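You operate a simulated robot arm through the tools that you are given. There is no shell and no other tool.

The job below is to be done with a simulated robot arm. You get a single attempt, and the scene is never put back.

## Task
Free the frame on the post, loosening its clamp last.
Fine: park the gauge, wind the jack down and screw the thumb bolt out.

The check looks at the end state, three seconds after you hand in, the way a careful person would. Anything else that was tipped, shoved, dropped, spilled or broken makes it a failure.

## Robot
A 7-joint arm with a three-finger gripper, fixed in place. Base frame: the origin is at the foot of the arm, x ahead of it, y to its left, z up; the work surface is at about z = 0.84. Readings come in m, rad, newtons and seconds.
Its first joint turns from -2.897 to 2.897 rad. Payload 2.69 kg.
The tool frame sits at the grasp point between the pads (the TCP): z along the fingers, y along the line on which they close. The tips reach 0.03 m beyond it. The gripper opens to 0.128 m. The gripper's body begins 0.117 m behind the TCP.
Orientation is told as [roll, pitch, yaw] about the base's x, y, z axes, in that order, counted from this pose: with the fingers straight down and closing along the base's y, the tool's x points along the base's -x, its y along +y and its z along -z.

## Interface
- The arm moves only by the tool arm_command. Its argument "deltas" is a list of rows, each a list of 3 entries, a list of its own where there are three numbers: the shift along the tool's x, y, z in units of 30 mm (1.0 is 30 mm), then the turn, a rotation vector about the tool's x, y, z in units of 4 degrees (1.0 is 4 degrees), then the finger opening in m, from 0 to 0.128. In form: [[[x, y, z], [wx, wy, wz], grip], ...]. A call has 1 to 20 rows; each row shifts and turns the commanded pose from where the row before left it, along the tool's axes as they then stand. A call with a number of a shift or a turn outside -1 to 1 is refused whole. Rows are played at 5 a second. More than 0.05 m and 0.15 rad between two rows, or a gripper value outside its range, and nothing of the call is played. Where a pose cannot be reached the arm comes as near as it can. A force on the tool above 40 N (or 10 N above the force at the start of the call, whichever is more), or a blocked arm, ends the call early, and 0.2 s more pass. The fingers move at their own pace and stop on an object; they squeeze with about 44 N. The grip force told is the motor's: it shows also when the fingers shut on nothing. Time passes only in rows, and 0.2 s behind the last, so rows that do not move let the fingers close. The reply holds the time, the measured pose of the TCP, the force on the tool along the base axes, the opening and the grip force, in the units named above and with some noise, with the torque about the TCP (base axes, N m) and any sound that the robot's microphone picked up.
- Cameras (640 x 400 px; columns grow to the right, rows downward): "scene" is fixed at [0.3976, -0.6483, 1.5484]; the picture's right is [0.89, -0.45, 0.00], its down [-0.16, -0.31, -0.94] and it looks along [0.43, 0.84, -0.35] (base axes); focal length 363 px, centre (320, 200). "wrist" rides on the gripper at [0.058, 0.054, -0.131] in the tool frame; the picture's right is [-0.68, 0.74, 0.00], its down [-0.62, -0.57, -0.55] and it looks along [-0.40, -0.37, 0.84] (tool axes); focal length 234 px, centre (320, 200). There is no depth. A picture from a camera that has moved, and an enlarged one, comes with that camera's place and axes in the base frame and with its lens.
- snapshot(camera): a new picture of that camera. No time passes.
- lift_body(by): slides the trunk up (or, below 0, down) by that many m; the arm rides with it, the base frame stays. It gives what a move gives, with no picture.
- zoom(camera, box): a new picture of the part [left, top, right, bottom] of that camera's present view, enlarged. No time passes.
- sign_off(): hands the job in; it is judged then, once.

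Nothing tells you positions but the pictures and the camera data. Unless the task says otherwise, let go and move clear before handing in.

The tools are called after "Call:" as a command line: name --argument value ..., lists and objects as JSON in quotes. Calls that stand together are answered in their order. arm_command: Moves the arm, as the interface text tells. Its arguments: {"type":"object","properties":{"deltas":{"type":"array","items":{"type":"array"}}},"required":["deltas"]} The other tools are called the same way: lift_body (by) slides the trunk up or down; snapshot (camera) takes a picture; zoom (camera, box) takes an enlarged picture of a part of a camera's view; sign_off () hands the job in.

At the start:

```text
time: 0.0
position: [0.7198, 0.3486, 1.3128]
tool_rot: [0.0, -0.001, -0.001]
wrist_force: [0.1, -0.4, 0.3]
wrist_torque: [-0.01, 0.0, -0.01]
gripper_width: 0.1278
grasp_force: 0.1
trunk travel left (down, up): [-0.15, 0.2]
```

scene: 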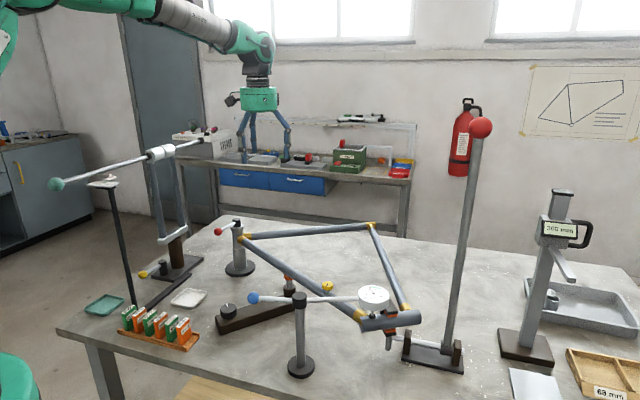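
wrist: 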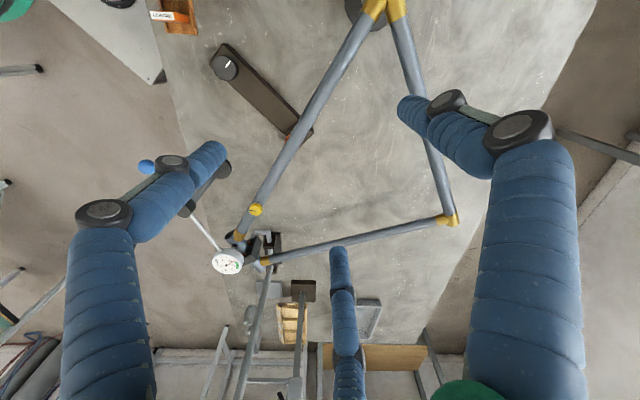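

I see a workbench with a bike-like frame held by posts, a dial gauge on an arm, a jack-like lever and other tools. I'll look closer before I move anything.

Call:
zoom --camera "scene" --box '[200, 200, 440, 390]'

Call:
zoom --camera "scene" --box '[340, 260, 480, 380]'

Call:
zoom --camera "scene" --box '[30, 120, 240, 360]'

Call:
zoom --camera "scene" --box '[480, 170, 640, 400]'

Call:
zoom --camera "scene" --box '[500, 50, 640, 150]'

Call:
zoom --camera "wrist" --box '[180, 180, 400, 360]'

```text
2.11 times, centred on (320, 295) of scene
camera zoom: at [0.3976, -0.6483, 1.5484], right [0.89, -0.45, 0.0], down [-0.16, -0.31, -0.94], along [0.43, 0.84, -0.35], focal length 764 px, centre (320, 0)
```

zoom: 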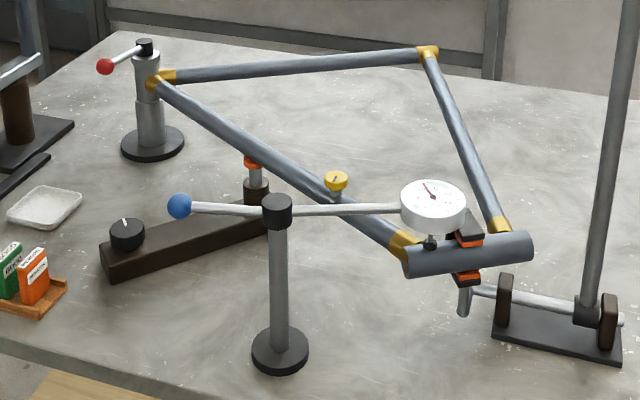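

```text
3.33 times, centred on (410, 320) of scene
camera zoom: at [0.3976, -0.6483, 1.5484], right [0.89, -0.45, 0.0], down [-0.16, -0.31, -0.94], along [0.43, 0.84, -0.35], focal length 1210 px, centre (20, -200)
```

zoom: 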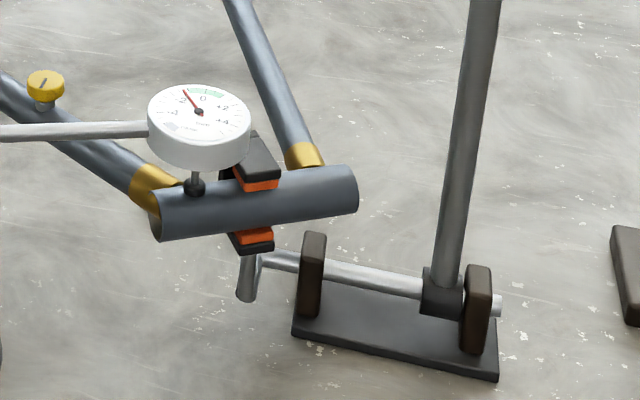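

```text
1.67 times, centred on (135, 240) of scene
camera zoom: at [0.3976, -0.6483, 1.5484], right [0.89, -0.45, 0.0], down [-0.16, -0.31, -0.94], along [0.43, 0.84, -0.35], focal length 605 px, centre (628, 133)
```

zoom: 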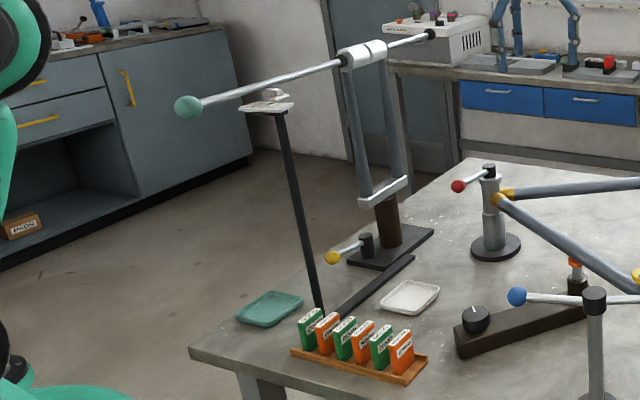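

```text
1.74 times, centred on (560, 285) of scene
camera zoom: at [0.3976, -0.6483, 1.5484], right [0.89, -0.45, 0.0], down [-0.16, -0.31, -0.94], along [0.43, 0.84, -0.35], focal length 631 px, centre (-97, 52)
```

zoom: 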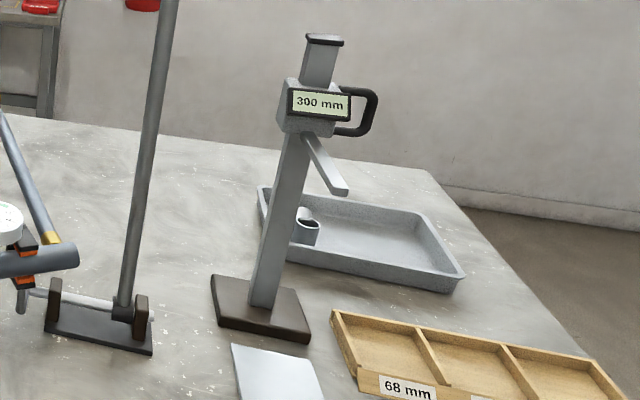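

```text
4.00 times, centred on (570, 100) of scene
camera zoom: at [0.3976, -0.6483, 1.5484], right [0.89, -0.45, 0.0], down [-0.16, -0.31, -0.94], along [0.43, 0.84, -0.35], focal length 1452 px, centre (-680, 600)
```

zoom: 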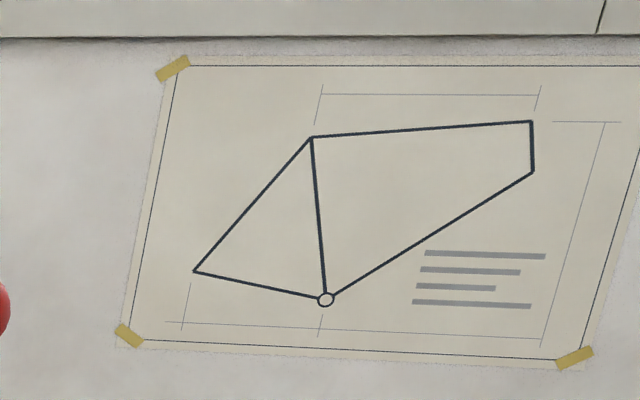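

```text
2.22 times, centred on (290, 270) of wrist
camera zoom: at [0.6614, 0.4016, 1.4438], right [0.68, 0.74, 0.0], down [0.62, -0.57, 0.55], along [0.4, -0.37, -0.84], focal length 520 px, centre (387, 44)
```

zoom: 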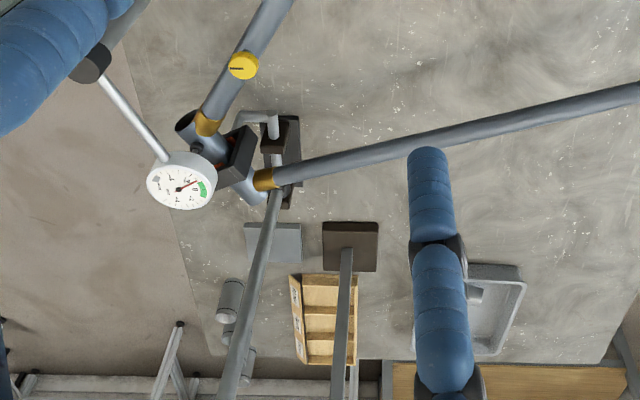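

The post, jack, gauge and clamp are roughly visible. I want sharper views of each mechanism before deciding how they move.

Call:
zoom --camera "scene" --box '[205, 205, 285, 285]'

Call:
zoom --camera "scene" --box '[205, 260, 345, 345]'

Call:
zoom --camera "scene" --box '[350, 280, 430, 350]'

Call:
zoom --camera "wrist" --box '[180, 0, 420, 150]'

Call:
zoom --camera "scene" --box '[420, 100, 520, 390]'

Call:
zoom --camera "scene" --box '[490, 350, 640, 400]'

Call:
zoom --camera "wrist" --box '[210, 200, 290, 280]'

```text
5.00 times, centred on (245, 245) of scene
camera zoom: at [0.3976, -0.6483, 1.5484], right [0.89, -0.45, 0.0], down [-0.16, -0.31, -0.94], along [0.43, 0.84, -0.35], focal length 1815 px, centre (695, -25)
```

zoom: 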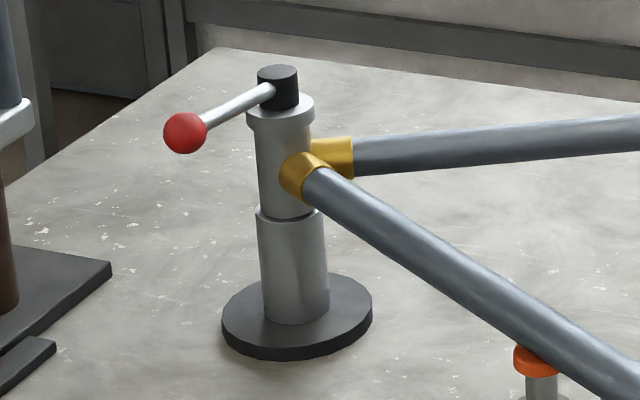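

```text
4.57 times, centred on (275, 302) of scene
camera zoom: at [0.3976, -0.6483, 1.5484], right [0.89, -0.45, 0.0], down [-0.16, -0.31, -0.94], along [0.43, 0.84, -0.35], focal length 1660 px, centre (526, -269)
```

zoom: 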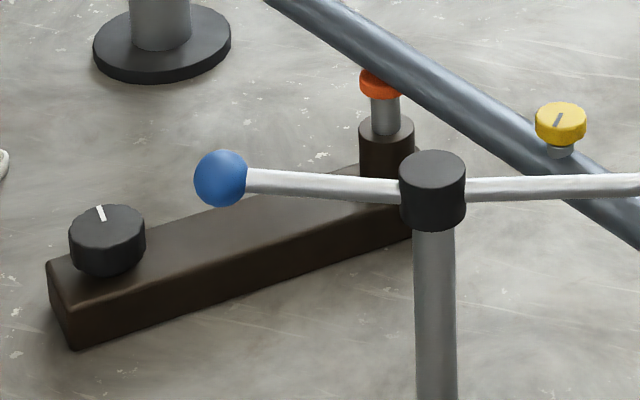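

```text
5.71 times, centred on (390, 315) of scene
camera zoom: at [0.3976, -0.6483, 1.5484], right [0.89, -0.45, 0.0], down [-0.16, -0.31, -0.94], along [0.43, 0.84, -0.35], focal length 2075 px, centre (-80, -457)
```

zoom: 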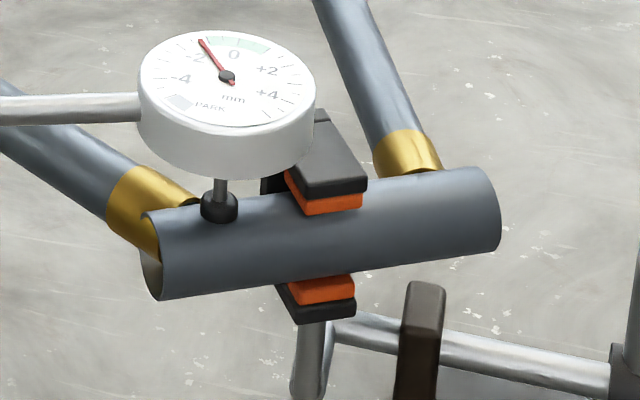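

```text
2.67 times, centred on (300, 75) of wrist
camera zoom: at [0.6614, 0.4016, 1.4438], right [0.68, 0.74, 0.0], down [0.62, -0.57, 0.55], along [0.4, -0.37, -0.84], focal length 624 px, centre (373, 533)
```

zoom: 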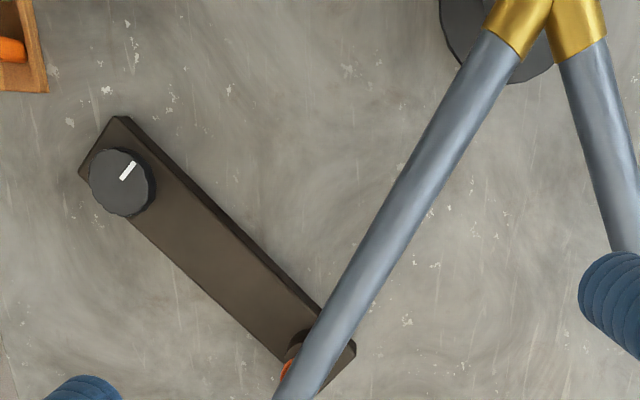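

```text
1.38 times, centred on (470, 245) of scene
camera zoom: at [0.3976, -0.6483, 1.5484], right [0.89, -0.45, 0.0], down [-0.16, -0.31, -0.94], along [0.43, 0.84, -0.35], focal length 501 px, centre (113, 138)
```

zoom: 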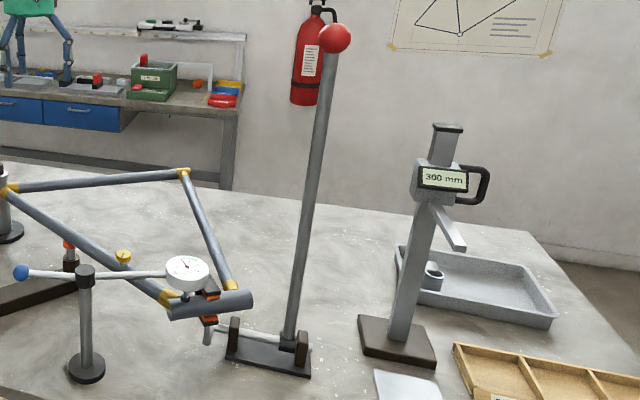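

```text
4.27 times, centred on (565, 375) of scene
camera zoom: at [0.3976, -0.6483, 1.5484], right [0.89, -0.45, 0.0], down [-0.16, -0.31, -0.94], along [0.43, 0.84, -0.35], focal length 1549 px, centre (-725, -547)
```

zoom: 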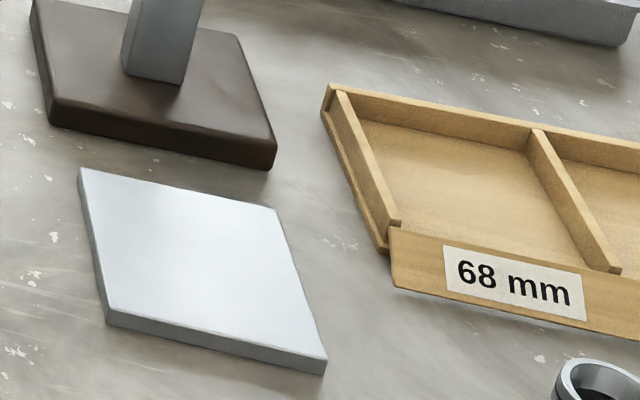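

```text
5.00 times, centred on (250, 240) of wrist
camera zoom: at [0.6614, 0.4016, 1.4438], right [0.68, 0.74, 0.0], down [0.62, -0.57, 0.55], along [0.4, -0.37, -0.84], focal length 1171 px, centre (670, 0)
```

zoom: 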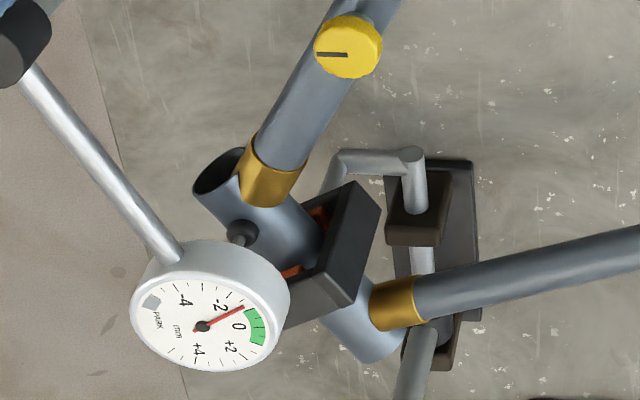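

The frame is held at the post with the small red-ball lever. The gauge, with its blue tail ball, rests on the head tube, the jack pad is under the tube, and the yellow thumb bolt is on the tube. I'll move the wrist camera above the gauge to look at these parts up close.

Call:
arm_command --deltas '[[[0.37, -0.95, 0.2], [0, 0, 0], 0.128], [[0.37, -0.95, 0.2], [0, 0, 0], 0.128], [[0.37, -0.95, 0.2], [0, 0, 0], 0.128], [[0.37, -0.95, 0.2], [0, 0, 0], 0.128], [[0.37, -0.95, 0.2], [0, 0, 0], 0.128], [[0.37, -0.95, 0.2], [0, 0, 0], 0.128], [[0.37, -0.95, 0.2], [0, 0, 0], 0.128], [[0.37, -0.95, 0.2], [0, 0, 0], 0.128], [[0.37, -0.95, 0.2], [0, 0, 0], 0.128], [[0.37, -0.95, 0.2], [0, 0, 0], 0.128]]'

Call:
snapshot --camera "wrist"

Call:
snapshot --camera "scene"

```text
time: 2.2
position: [0.6068, 0.0627, 1.2522]
tool_rot: [0.001, 0.0, 0.0]
wrist_force: [-0.1, 0.1, -0.5]
wrist_torque: [-0.02, -0.04, -0.04]
gripper_width: 0.1279
grasp_force: 0.0
trunk travel left (down, up): [-0.15, 0.2]
```

```text
taken
camera wrist: at [0.5491, 0.117, 1.3836], right [0.68, 0.74, 0.0], down [0.62, -0.57, 0.55], along [0.4, -0.37, -0.84], focal length 234 px, centre (320, 200)
```

wrist: 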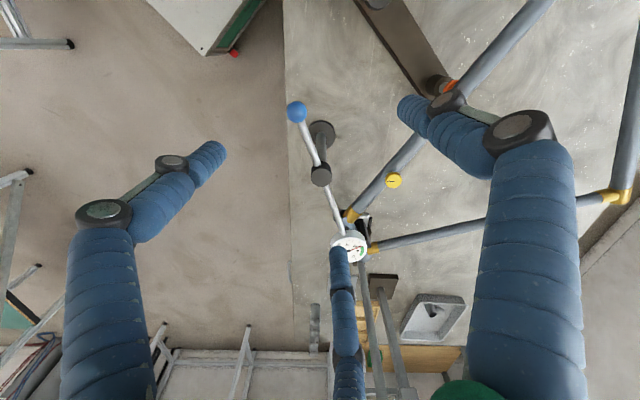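

```text
taken
```

scene: 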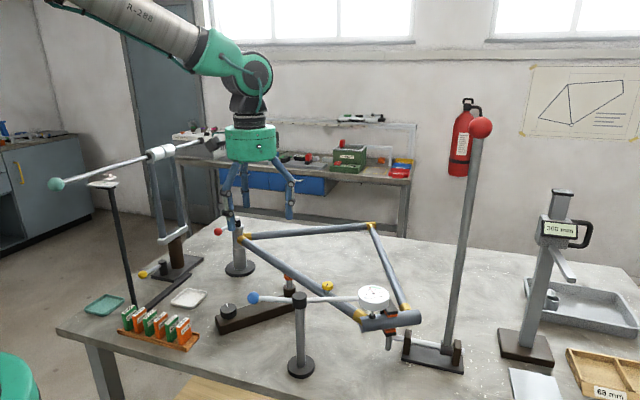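

The gripper looks like it has three digits, which matters for clearance. I'll zoom in on it and on the gauge.

Call:
zoom --camera "scene" --box '[200, 110, 320, 240]'

Call:
zoom --camera "wrist" --box '[270, 80, 430, 280]'

Call:
arm_command --deltas '[[[0, 0, 0], [0, 0, 0], 0.03], [[0, 0, 0], [0, 0, 0], 0.03], [[0, 0, 0], [0, 0, 0], 0.03]]'

Call:
snapshot --camera "wrist"

Call:
zoom --camera "scene" --box '[200, 110, 320, 240]'

```text
3.08 times, centred on (260, 175) of scene
camera zoom: at [0.3976, -0.6483, 1.5484], right [0.89, -0.45, 0.0], down [-0.16, -0.31, -0.94], along [0.43, 0.84, -0.35], focal length 1117 px, centre (505, 277)
```

zoom: 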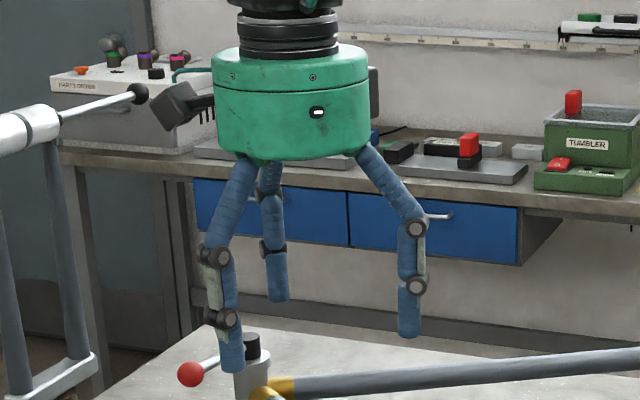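

```text
2.00 times, centred on (350, 180) of wrist
camera zoom: at [0.5491, 0.117, 1.3836], right [0.68, 0.74, 0.0], down [0.62, -0.57, 0.55], along [0.4, -0.37, -0.84], focal length 468 px, centre (260, 240)
```

zoom: 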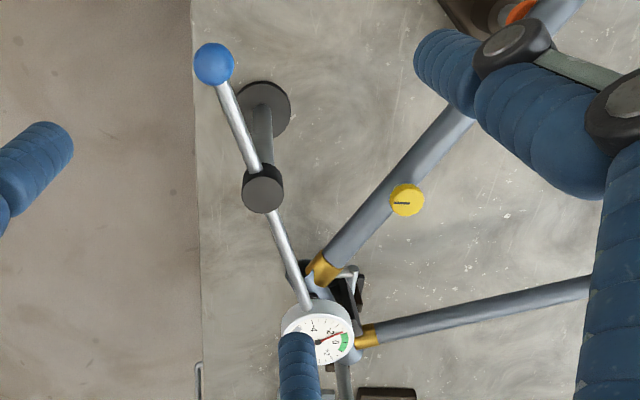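

```text
time: 3.0
position: [0.6078, 0.0627, 1.2526]
tool_rot: [0.001, 0.0, -0.001]
wrist_force: [-0.3, -0.3, 0.7]
wrist_torque: [0.0, 0.03, -0.02]
gripper_width: 0.0299
grasp_force: 0.0
trunk travel left (down, up): [-0.15, 0.2]
```

```text
taken
camera wrist: at [0.5492, 0.117, 1.3836], right [0.68, 0.74, 0.0], down [0.62, -0.57, 0.55], along [0.4, -0.37, -0.84], focal length 234 px, centre (320, 200)
```

wrist: 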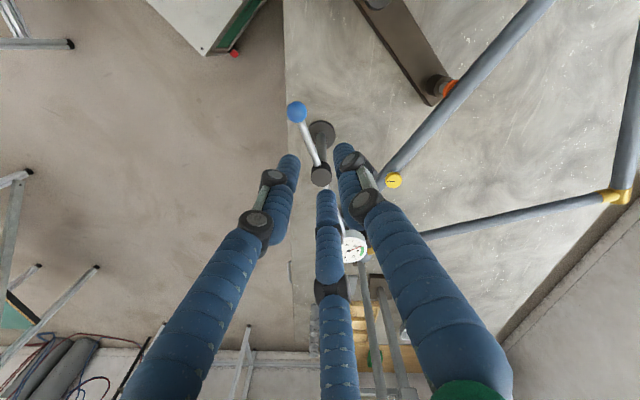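

```text
3.08 times, centred on (260, 175) of scene
camera zoom: at [0.3976, -0.6483, 1.5484], right [0.89, -0.45, 0.0], down [-0.16, -0.31, -0.94], along [0.43, 0.84, -0.35], focal length 1117 px, centre (505, 277)
```

zoom: 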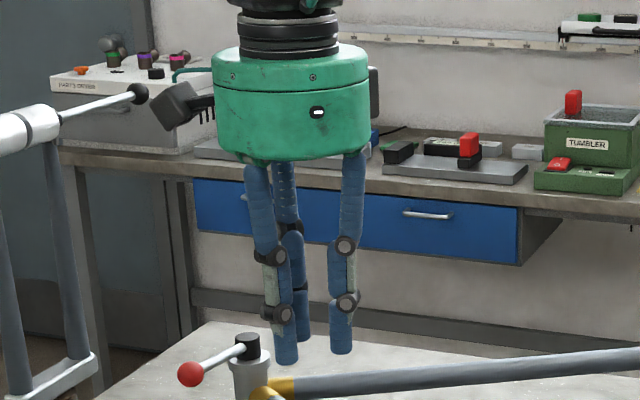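

The gauge arm appears to pivot on its post, with the blue ball at about (0.578, 0.044, 1.046) and the hub at about (0.67, 0.005). I'll bring the closed fingers down on the -y side of the ball, clear of it, and look again.

Call:
arm_command --deltas '[[[0.6, -0.83, 0], [0, 0, 0], 0.0], [[0.6, -0.83, 0], [0, 0, 0], 0.0], [[0.6, -0.83, 0], [0, 0, 0], 0.0], [[0, 0, 0.9], [0, 0, 0], 0.0], [[0, 0, 0.9], [0, 0, 0], 0.0], [[0, 0, 0.9], [0, 0, 0], 0.0]]'

Call:
snapshot --camera "wrist"

Call:
snapshot --camera "scene"

```text
time: 4.4
position: [0.5538, -0.0136, 1.1712]
tool_rot: [-0.001, 0.0, 0.0]
wrist_force: [-0.2, -0.7, -0.4]
wrist_torque: [0.0, 0.02, 0.0]
gripper_width: 0.002
grasp_force: 31.4
trunk travel left (down, up): [-0.15, 0.2]
```

```text
taken
camera wrist: at [0.4953, 0.0409, 1.302], right [0.68, 0.74, 0.0], down [0.62, -0.57, 0.55], along [0.4, -0.37, -0.84], focal length 234 px, centre (320, 200)
```

wrist: 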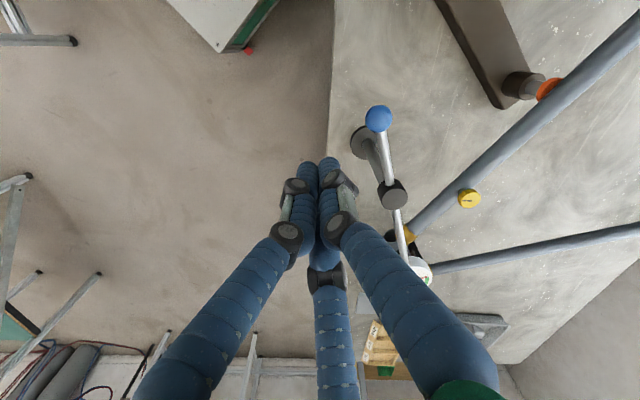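

```text
taken
```

scene: 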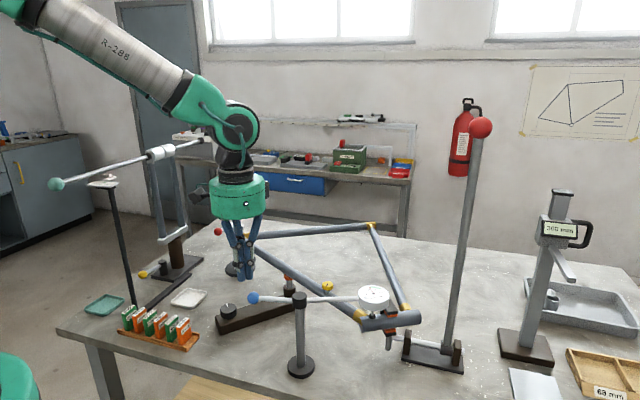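

The ball is at about (0.582, 0.044, 1.045), and the fingers are to its -y side. I'll go down to ball height there.

Call:
arm_command --deltas '[[[0, 0, 0.9], [0, 0, 0], 0.0], [[0, 0, 0.9], [0, 0, 0], 0.0], [[0, 0, 0.9], [0, 0, 0], 0.0], [[0, 0, 0.9], [0, 0, 0], 0.0], [[0, 0, 0.5], [0, 0, 0], 0.0]]'

Call:
zoom --camera "scene" --box '[200, 200, 440, 390]'

Call:
snapshot --camera "wrist"

```text
time: 5.6
position: [0.5552, -0.0114, 1.0476]
tool_rot: [0.001, 0.0, -0.001]
wrist_force: [0.2, 0.0, 0.0]
wrist_torque: [-0.03, 0.03, -0.01]
gripper_width: 0.0021
grasp_force: 31.7
trunk travel left (down, up): [-0.15, 0.2]
```

```text
2.11 times, centred on (320, 295) of scene
camera zoom: at [0.3976, -0.6483, 1.5484], right [0.89, -0.45, 0.0], down [-0.16, -0.31, -0.94], along [0.43, 0.84, -0.35], focal length 764 px, centre (320, 0)
```

zoom: 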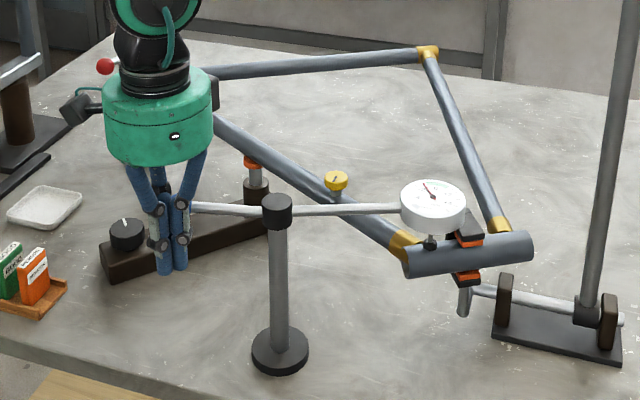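

```text
taken
camera wrist: at [0.4969, 0.0432, 1.1788], right [0.68, 0.74, 0.0], down [0.62, -0.57, 0.55], along [0.4, -0.37, -0.84], focal length 234 px, centre (320, 200)
```

wrist: 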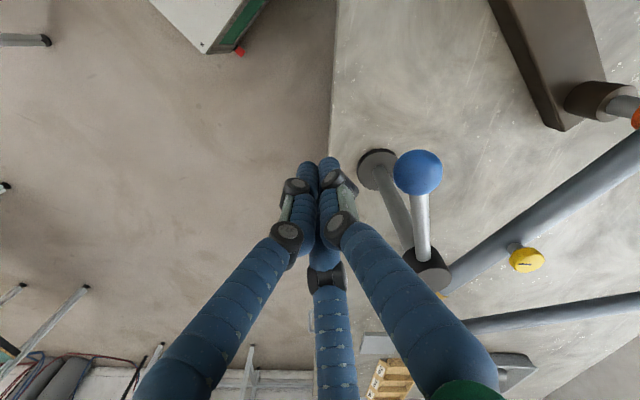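

Call:
zoom --camera "wrist" --box '[340, 130, 560, 320]'

```text
2.11 times, centred on (450, 225) of wrist
camera zoom: at [0.4969, 0.0432, 1.1788], right [0.68, 0.74, 0.0], down [0.62, -0.57, 0.55], along [0.4, -0.37, -0.84], focal length 493 px, centre (46, 147)
```

zoom: 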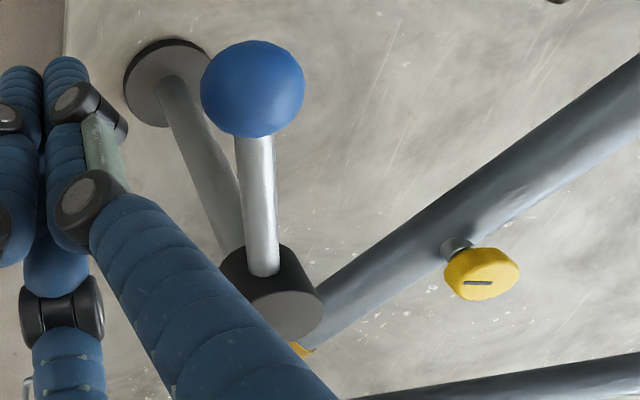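

The fingers are at ball height, about 3 cm short of contact. I'll push gently toward +y along the swing tangent and watch the force.

Call:
arm_command --deltas '[[[-0.067, 0.153, 0], [0, 0, 0], 0.0], [[-0.067, 0.153, 0], [0, 0, 0], 0.0], [[-0.067, 0.153, 0], [0, 0, 0], 0.0], [[-0.067, 0.153, 0], [0, 0, 0], 0.0], [[-0.067, 0.153, 0], [0, 0, 0], 0.0], [[-0.067, 0.153, 0], [0, 0, 0], 0.0], [[-0.067, 0.153, 0], [0, 0, 0], 0.0]]'

Call:
zoom --camera "scene" --box '[200, 200, 440, 390]'

Call:
snapshot --camera "wrist"

```text
time: 7.2
position: [0.5675, 0.0194, 1.0483]
tool_rot: [0.0, -0.001, -0.001]
wrist_force: [-0.7, -0.2, -0.8]
wrist_torque: [0.01, -0.02, 0.01]
gripper_width: 0.002
grasp_force: 31.6
trunk travel left (down, up): [-0.15, 0.2]
```

```text
2.11 times, centred on (320, 295) of scene
camera zoom: at [0.3976, -0.6483, 1.5484], right [0.89, -0.45, 0.0], down [-0.16, -0.31, -0.94], along [0.43, 0.84, -0.35], focal length 764 px, centre (320, 0)
```

zoom: 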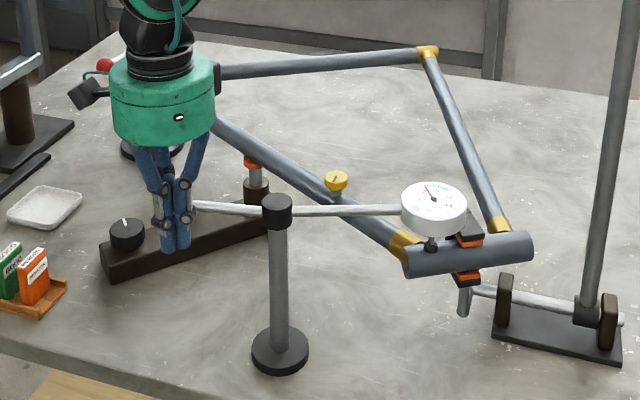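

```text
taken
camera wrist: at [0.51, 0.0733, 1.1797], right [0.68, 0.74, 0.0], down [0.62, -0.57, 0.55], along [0.4, -0.37, -0.84], focal length 234 px, centre (320, 200)
```

wrist: 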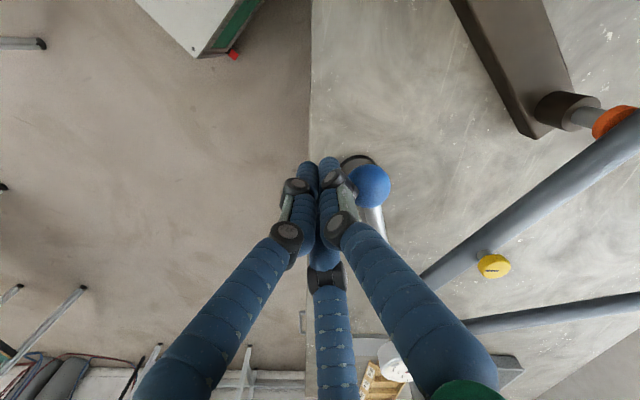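

Call:
arm_command --deltas '[[[-0.053, 0.122, 0], [0, 0, 0], 0.0], [[-0.053, 0.122, 0], [0, 0, 0], 0.0], [[-0.053, 0.122, 0], [0, 0, 0], 0.0], [[-0.053, 0.122, 0], [0, 0, 0], 0.0]]'

Call:
zoom --camera "scene" --box '[200, 200, 440, 390]'

Call:
snapshot --camera "wrist"

```text
time: 8.2
position: [0.5743, 0.0348, 1.0498]
tool_rot: [0.001, 0.0, 0.001]
wrist_force: [-0.3, -0.5, -0.4]
wrist_torque: [0.02, 0.0, 0.03]
gripper_width: 0.0021
grasp_force: 31.5
trunk travel left (down, up): [-0.15, 0.2]
```

```text
2.11 times, centred on (320, 295) of scene
camera zoom: at [0.3976, -0.6483, 1.5484], right [0.89, -0.45, 0.0], down [-0.16, -0.31, -0.94], along [0.43, 0.84, -0.35], focal length 764 px, centre (320, 0)
```

zoom: 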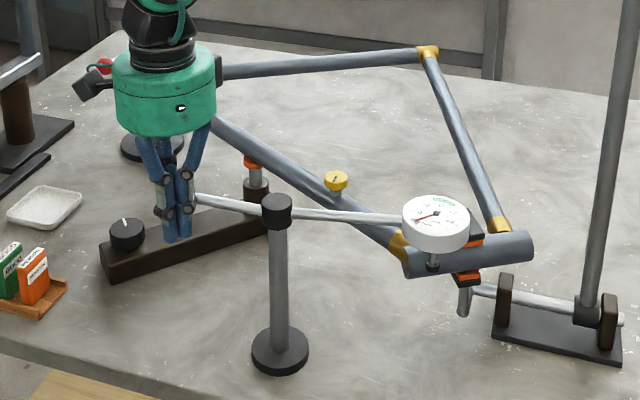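

```text
taken
camera wrist: at [0.5168, 0.0886, 1.1802], right [0.68, 0.74, 0.0], down [0.62, -0.57, 0.55], along [0.4, -0.37, -0.84], focal length 234 px, centre (320, 200)
```

wrist: 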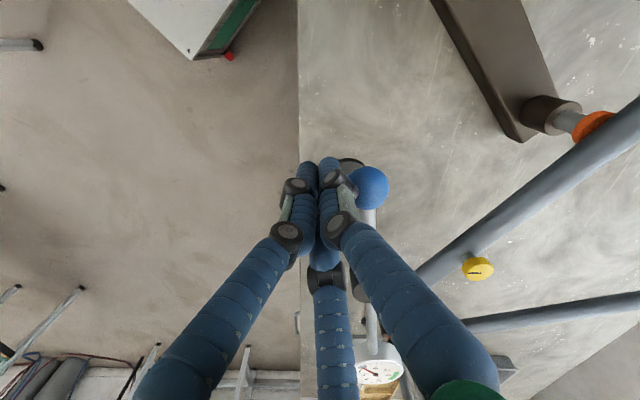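

The gauge swings freely and the needle is moving towards PARK. I'll keep pushing along the arc.

Call:
arm_command --deltas '[[[-0.0774, 0.2127, 0], [0, 0, 0], 0.0], [[-0.092, 0.2067, 0], [0, 0, 0], 0.0], [[-0.1062, 0.1998, 0], [0, 0, 0], 0.0], [[-0.12, 0.192, 0], [0, 0, 0], 0.0], [[-0.133, 0.183, 0], [0, 0, 0], 0.0], [[-0.1455, 0.1733, 0], [0, 0, 0], 0.0]]'

Call:
zoom --camera "scene" --box '[200, 200, 440, 390]'

Call:
snapshot --camera "wrist"

```text
time: 9.6
position: [0.5955, 0.0692, 1.0494]
tool_rot: [-0.001, 0.0, -0.001]
wrist_force: [-0.4, 0.1, -0.2]
wrist_torque: [-0.01, 0.02, -0.03]
gripper_width: 0.0021
grasp_force: 31.3
trunk travel left (down, up): [-0.15, 0.2]
```

```text
2.11 times, centred on (320, 295) of scene
camera zoom: at [0.3976, -0.6483, 1.5484], right [0.89, -0.45, 0.0], down [-0.16, -0.31, -0.94], along [0.43, 0.84, -0.35], focal length 764 px, centre (320, 0)
```

zoom: 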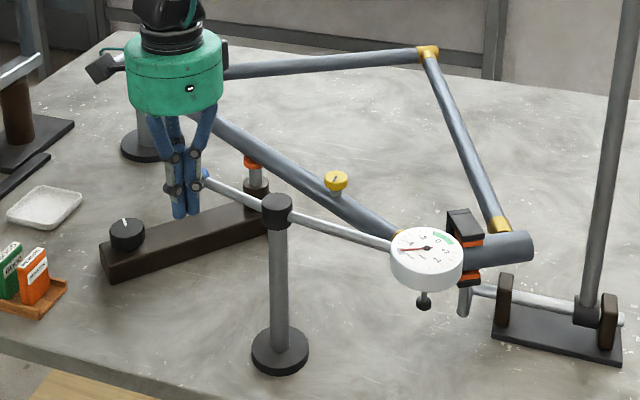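

```text
taken
camera wrist: at [0.5373, 0.1242, 1.1802], right [0.68, 0.74, 0.0], down [0.62, -0.57, 0.55], along [0.4, -0.37, -0.84], focal length 234 px, centre (320, 200)
```

wrist: 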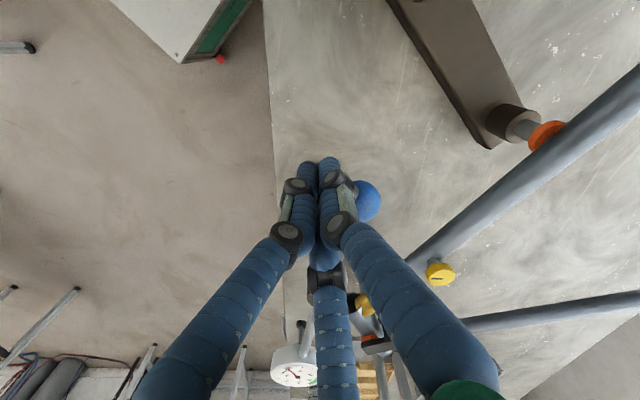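

Gauge is off the tube. I'll keep swinging it well clear toward its park position.

Call:
arm_command --deltas '[[[-0.157, 0.163, 0], [0, 0, 0], 0.0], [[-0.168, 0.151, 0], [0, 0, 0], 0.0], [[-0.178, 0.139, 0], [0, 0, 0], 0.0], [[-0.188, 0.1265, 0], [0, 0, 0], 0.0], [[-0.196, 0.113, 0], [0, 0, 0], 0.0], [[-0.203, 0.099, 0], [0, 0, 0], 0.0]]'

Call:
zoom --camera "scene" --box '[200, 200, 440, 390]'

Call:
snapshot --camera "wrist"

```text
time: 11.0
position: [0.6245, 0.0918, 1.049]
tool_rot: [0.0, 0.003, 0.0]
wrist_force: [-21.7, -15.2, 5.6]
wrist_torque: [0.08, -0.16, -0.21]
gripper_width: 0.0019
grasp_force: 31.1
trunk travel left (down, up): [-0.15, 0.2]
```

```text
2.11 times, centred on (320, 295) of scene
camera zoom: at [0.3976, -0.6483, 1.5484], right [0.89, -0.45, 0.0], down [-0.16, -0.31, -0.94], along [0.43, 0.84, -0.35], focal length 764 px, centre (320, 0)
```

zoom: 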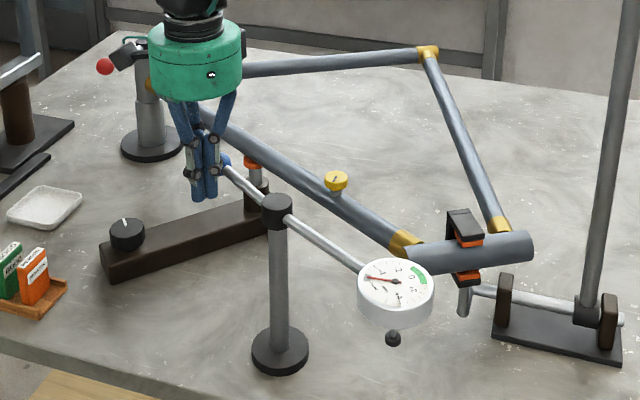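

```text
taken
camera wrist: at [0.5673, 0.146, 1.1795], right [0.68, 0.74, 0.0], down [0.62, -0.57, 0.55], along [0.4, -0.37, -0.84], focal length 234 px, centre (320, 200)
```

wrist: 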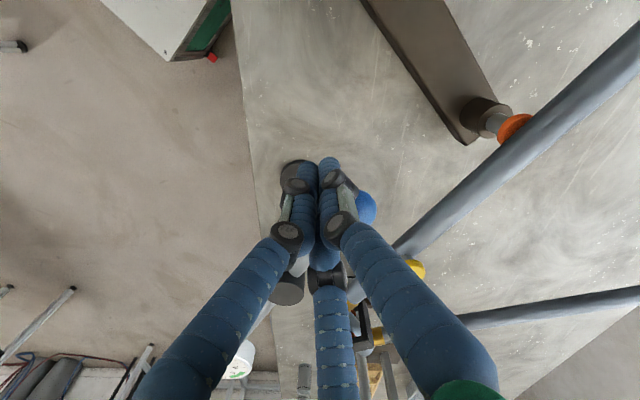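

The force rose to about 26 N, so the gauge has reached its end stop, which I take as the parked position. I'll back off and check the dial.

Call:
arm_command --deltas '[[[0.2, -0.1, 0], [0, 0, 0], 0.0], [[0.4, -0.4, 0], [0, 0, 0], 0.0], [[0.4, -0.4, 0], [0, 0, 0], 0.0], [[0, 0, -1], [0, 0, 0], 0.0], [[0, 0, -1], [0, 0, 0], 0.0], [[0, 0, -1], [0, 0, 0], 0.0], [[0, 0, -1], [0, 0, 0], 0.0], [[0, 0, -1], [0, 0, 0], 0.0]]'

Call:
zoom --camera "scene" --box '[310, 270, 410, 340]'

Call:
snapshot --camera "scene"

Call:
snapshot --camera "wrist"

```text
time: 12.8
position: [0.5994, 0.0659, 1.2]
tool_rot: [0.001, 0.001, -0.001]
wrist_force: [-0.3, -0.3, -0.6]
wrist_torque: [0.03, 0.02, 0.03]
gripper_width: 0.0022
grasp_force: 31.8
trunk travel left (down, up): [-0.15, 0.2]
```

```text
5.71 times, centred on (360, 305) of scene
camera zoom: at [0.3976, -0.6483, 1.5484], right [0.89, -0.45, 0.0], down [-0.16, -0.31, -0.94], along [0.43, 0.84, -0.35], focal length 2075 px, centre (91, -400)
```

zoom: 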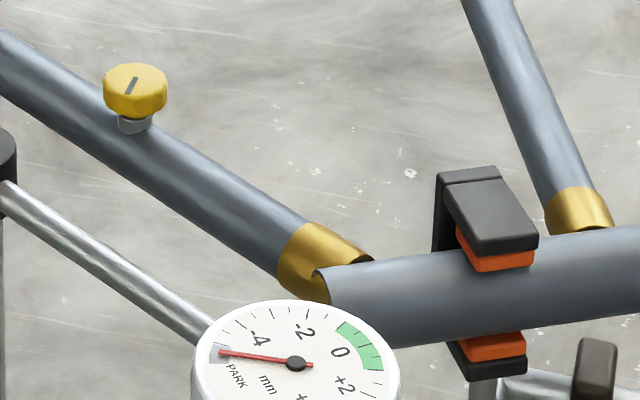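

```text
taken
```

scene: 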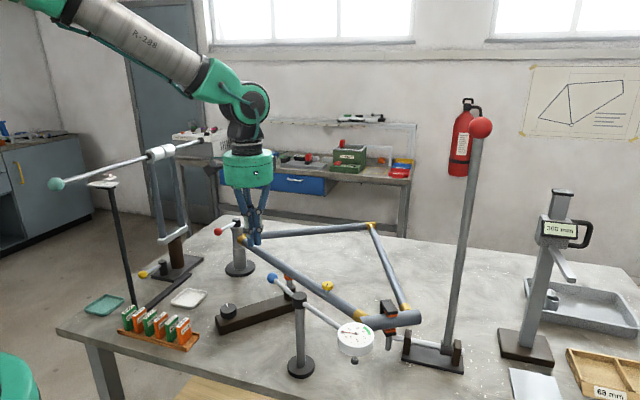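

```text
taken
camera wrist: at [0.5409, 0.1203, 1.3313], right [0.68, 0.74, 0.0], down [0.62, -0.57, 0.55], along [0.4, -0.37, -0.84], focal length 234 px, centre (320, 200)
```

wrist: 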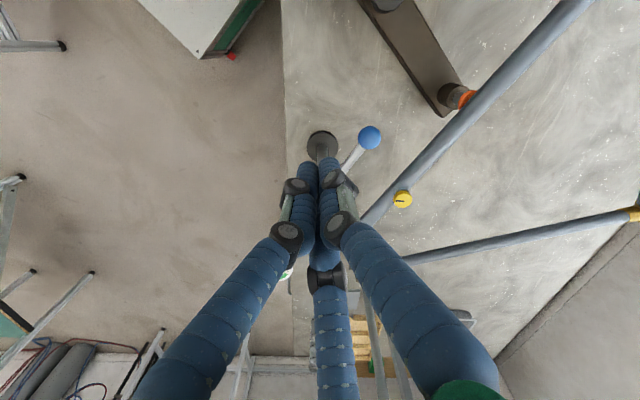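

The needle points at PARK, so the gauge is done. Next is the jack knob at about (0.555, 0.238, 0.90); I'll move above it to refine that position.

Call:
arm_command --deltas '[[[0.247, 0.958, 0], [0, 0, 0], 0.08], [[0.247, 0.958, 0], [0, 0, 0], 0.08], [[0.247, 0.958, 0], [0, 0, 0], 0.08], [[0.247, 0.958, 0], [0, 0, 0], 0.08], [[0.247, 0.958, 0], [0, 0, 0], 0.08], [[0.247, 0.958, 0], [0, 0, 0], 0.08], [[0, 0, 1], [0, 0, 0], 0.08], [[0, 0, 1], [0, 0, 0], 0.08], [[0, 0, 1], [0, 0, 0], 0.08], [[0, 0, 1], [0, 0, 0], 0.08], [[0, 0, 1], [0, 0, 0], 0.08]]'

Call:
snapshot --camera "wrist"

Call:
snapshot --camera "scene"

```text
time: 15.2
position: [0.5549, 0.2388, 1.0469]
tool_rot: [0.001, 0.001, -0.001]
wrist_force: [0.0, -0.1, 1.4]
wrist_torque: [0.01, -0.01, 0.0]
gripper_width: 0.08
grasp_force: 0.0
trunk travel left (down, up): [-0.15, 0.2]
```

```text
taken
camera wrist: at [0.495, 0.2936, 1.1779], right [0.68, 0.74, 0.0], down [0.62, -0.57, 0.55], along [0.4, -0.37, -0.84], focal length 234 px, centre (320, 200)
```

wrist: 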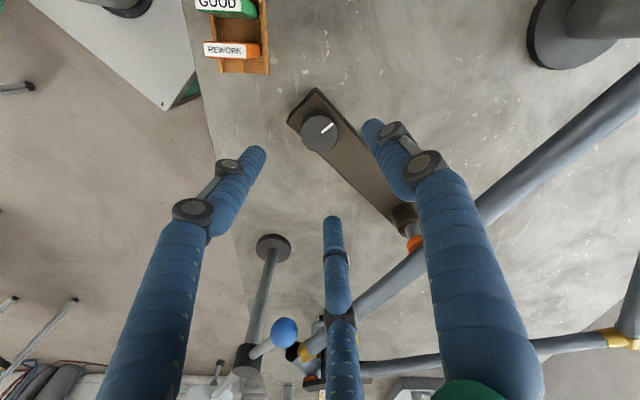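

```text
taken
```

scene: 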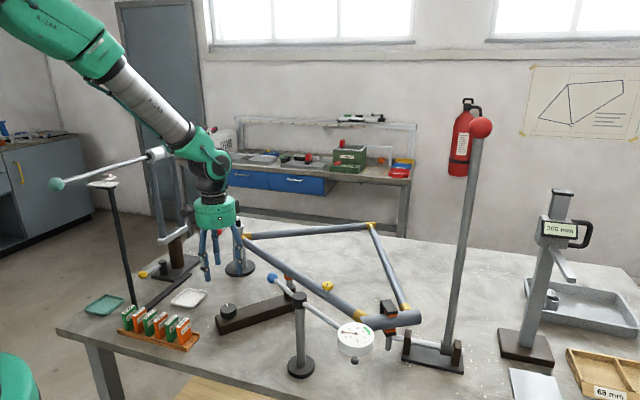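

Knob confirmed at (0.555, 0.2376, 0.90). I'll descend and grip it.

Call:
arm_command --deltas '[[[0, 0, 0.9], [0, 0, 0], 0.08], [[0, 0, 0.9], [0, 0, 0], 0.08], [[0, 0, 0.9], [0, 0, 0], 0.08], [[0, 0, 0.9], [0, 0, 0], 0.08], [[0, 0, 0.9], [0, 0, 0], 0.08], [[0, 0, 0], [0, 0, 0], 0.08], [[0, 0, 0], [0, 0, 0], 0.03], [[0, 0, 0], [0, 0, 0], 0.03], [[0, 0, 0], [0, 0, 0], 0.03]]'

Call:
snapshot --camera "wrist"

Call:
zoom --camera "scene" --box '[180, 200, 360, 345]'

```text
time: 17.2
position: [0.5559, 0.2384, 0.9142]
tool_rot: [0.002, -0.001, 0.0]
wrist_force: [32.9, -11.8, -1.3]
wrist_torque: [-0.46, -0.84, 0.22]
gripper_width: 0.0532
grasp_force: 17.2
trunk travel left (down, up): [-0.15, 0.2]
```

```text
taken
camera wrist: at [0.4978, 0.2924, 1.0449], right [0.68, 0.74, 0.0], down [0.61, -0.57, 0.55], along [0.41, -0.37, -0.84], focal length 234 px, centre (320, 200)
```

wrist: 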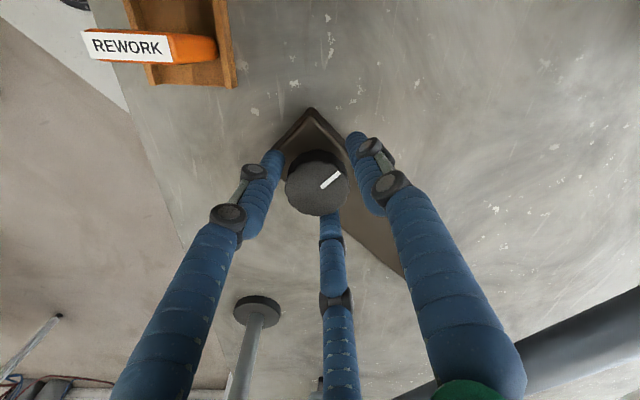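

```text
2.76 times, centred on (270, 272) of scene
camera zoom: at [0.3976, -0.6483, 1.5484], right [0.89, -0.45, 0.0], down [-0.16, -0.31, -0.94], along [0.43, 0.84, -0.35], focal length 1002 px, centre (458, 0)
```

zoom: 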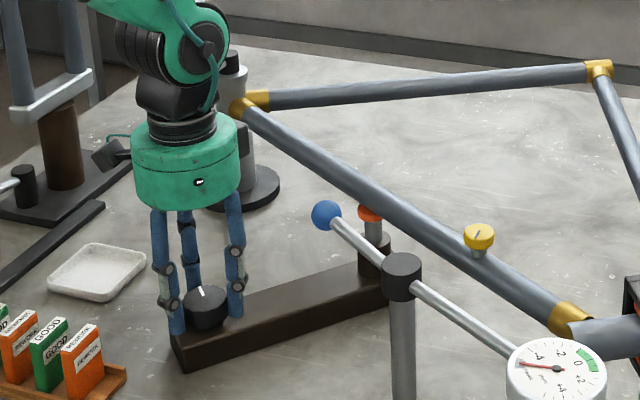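

Call:
arm_command --deltas '[[[0, 0, 0], [0, 0, 0], 0.03], [[0, 0, 0], [0, 0, 0], 0.03]]'

Call:
zoom --camera "wrist" --box '[220, 80, 420, 280]'

```text
time: 17.8
position: [0.5549, 0.2385, 0.9137]
tool_rot: [0.003, -0.002, 0.001]
wrist_force: [35.2, -12.4, 7.7]
wrist_torque: [-0.67, -1.04, 0.22]
gripper_width: 0.0546
grasp_force: 18.2
trunk travel left (down, up): [-0.15, 0.2]
```

```text
2.00 times, centred on (320, 180) of wrist
camera zoom: at [0.4971, 0.2922, 1.0449], right [0.68, 0.74, 0.0], down [0.62, -0.57, 0.55], along [0.41, -0.37, -0.84], focal length 468 px, centre (320, 240)
```

zoom: 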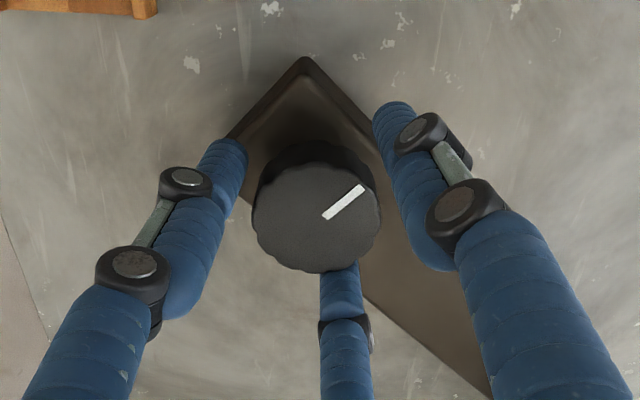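

Only the third digit is pressing, so the knob is off-centre in the hand. I'll open, shift a few mm towards +x, and close again.

Call:
arm_command --deltas '[[[0, 0, 0], [0, 0, 0], 0.07], [[-0.167, 0.067, 0], [0, 0, 0], 0.07], [[0, 0, 0], [0, 0, 0], 0.03], [[0, 0, 0], [0, 0, 0], 0.03], [[0, 0, 0], [0, 0, 0], 0.03]]'

Call:
zoom --camera "wrist" --box '[220, 80, 420, 280]'

Call:
zoom --camera "scene" --box '[190, 260, 290, 340]'

```text
time: 19.0
position: [0.5591, 0.2392, 0.9135]
tool_rot: [-0.001, 0.002, -0.001]
wrist_force: [7.0, -12.8, -10.2]
wrist_torque: [-0.21, -0.14, 0.04]
gripper_width: 0.0507
grasp_force: 15.2
trunk travel left (down, up): [-0.15, 0.2]
```

```text
2.00 times, centred on (320, 180) of wrist
camera zoom: at [0.5007, 0.294, 1.0439], right [0.68, 0.74, 0.0], down [0.62, -0.57, 0.55], along [0.4, -0.37, -0.84], focal length 468 px, centre (320, 240)
```

zoom: 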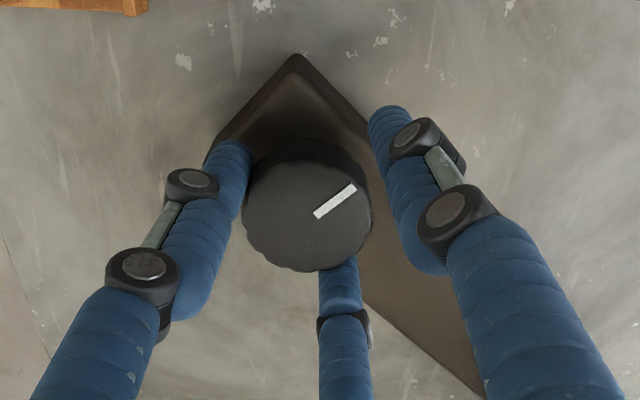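

```text
5.00 times, centred on (240, 300) of scene
camera zoom: at [0.3976, -0.6483, 1.5484], right [0.89, -0.45, 0.0], down [-0.16, -0.31, -0.94], along [0.43, 0.84, -0.35], focal length 1815 px, centre (720, -300)
```

zoom: 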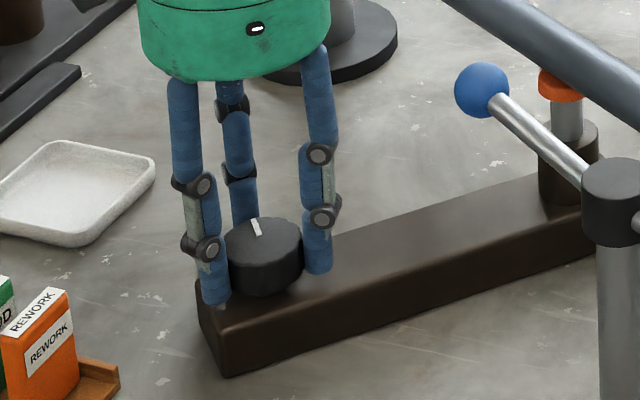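

Now two digits touch, so I'll shift a little towards -y and up to centre the knob.

Call:
arm_command --deltas '[[[0, 0, 0], [0, 0, 0], 0.07], [[-0.03, -0.13, -0.1], [0, 0, 0], 0.07], [[0, 0, 0], [0, 0, 0], 0.03], [[0, 0, 0], [0, 0, 0], 0.03], [[0, 0, 0], [0, 0, 0], 0.03]]'

Call:
zoom --camera "wrist" --box '[220, 80, 420, 280]'

```text
time: 20.2
position: [0.5575, 0.2357, 0.9181]
tool_rot: [0.0, 0.0, 0.0]
wrist_force: [-6.4, -10.4, 5.7]
wrist_torque: [-0.46, 0.28, -0.02]
gripper_width: 0.0471
grasp_force: 13.7
trunk travel left (down, up): [-0.15, 0.2]
```

```text
2.00 times, centred on (320, 180) of wrist
camera zoom: at [0.5006, 0.2905, 1.0482], right [0.68, 0.74, 0.0], down [0.62, -0.57, 0.55], along [0.4, -0.37, -0.84], focal length 468 px, centre (320, 240)
```

zoom: 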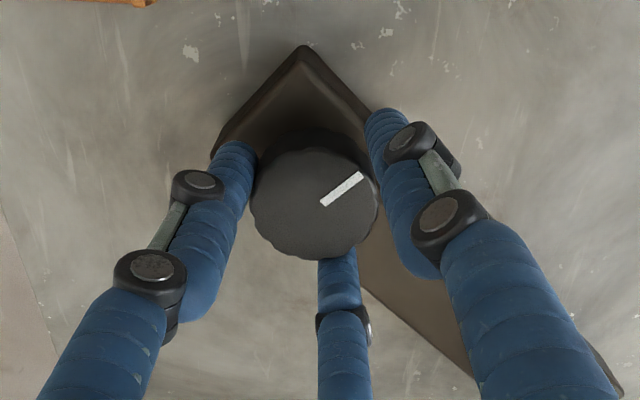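

Call:
arm_command --deltas '[[[0, 0, 0], [0, 0, 0], 0.07], [[0.03, -0.08, 0.05], [0, 0, 0], 0.07], [[0, 0, 0], [0, 0, 0], 0.03], [[0, 0, 0], [0, 0, 0], 0.03], [[0, 0, 0], [0, 0, 0], 0.03]]'

Call:
zoom --camera "wrist" --box '[220, 80, 420, 280]'

Call:
zoom --camera "scene" --box '[240, 260, 310, 310]'

```text
time: 21.4
position: [0.5581, 0.2344, 0.9166]
tool_rot: [0.001, -0.001, 0.0]
wrist_force: [0.2, -7.2, 3.6]
wrist_torque: [-0.31, 0.02, 0.04]
gripper_width: 0.0456
grasp_force: 11.1
trunk travel left (down, up): [-0.15, 0.2]
```

```text
2.00 times, centred on (320, 180) of wrist
camera zoom: at [0.5004, 0.2884, 1.0469], right [0.68, 0.74, 0.0], down [0.62, -0.57, 0.55], along [0.4, -0.37, -0.84], focal length 468 px, centre (320, 240)
```

zoom: 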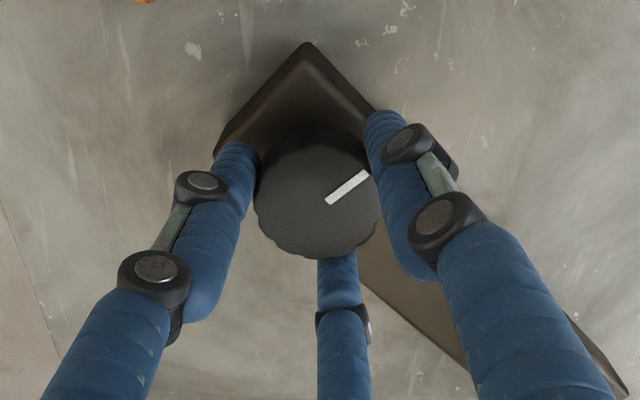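

```text
8.00 times, centred on (275, 285) of scene
camera zoom: at [0.3976, -0.6483, 1.5484], right [0.89, -0.45, 0.0], down [-0.16, -0.31, -0.94], along [0.43, 0.84, -0.35], focal length 2905 px, centre (680, -480)
```

zoom: 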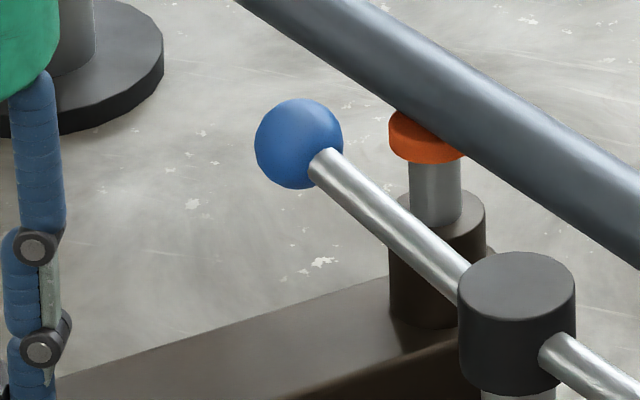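

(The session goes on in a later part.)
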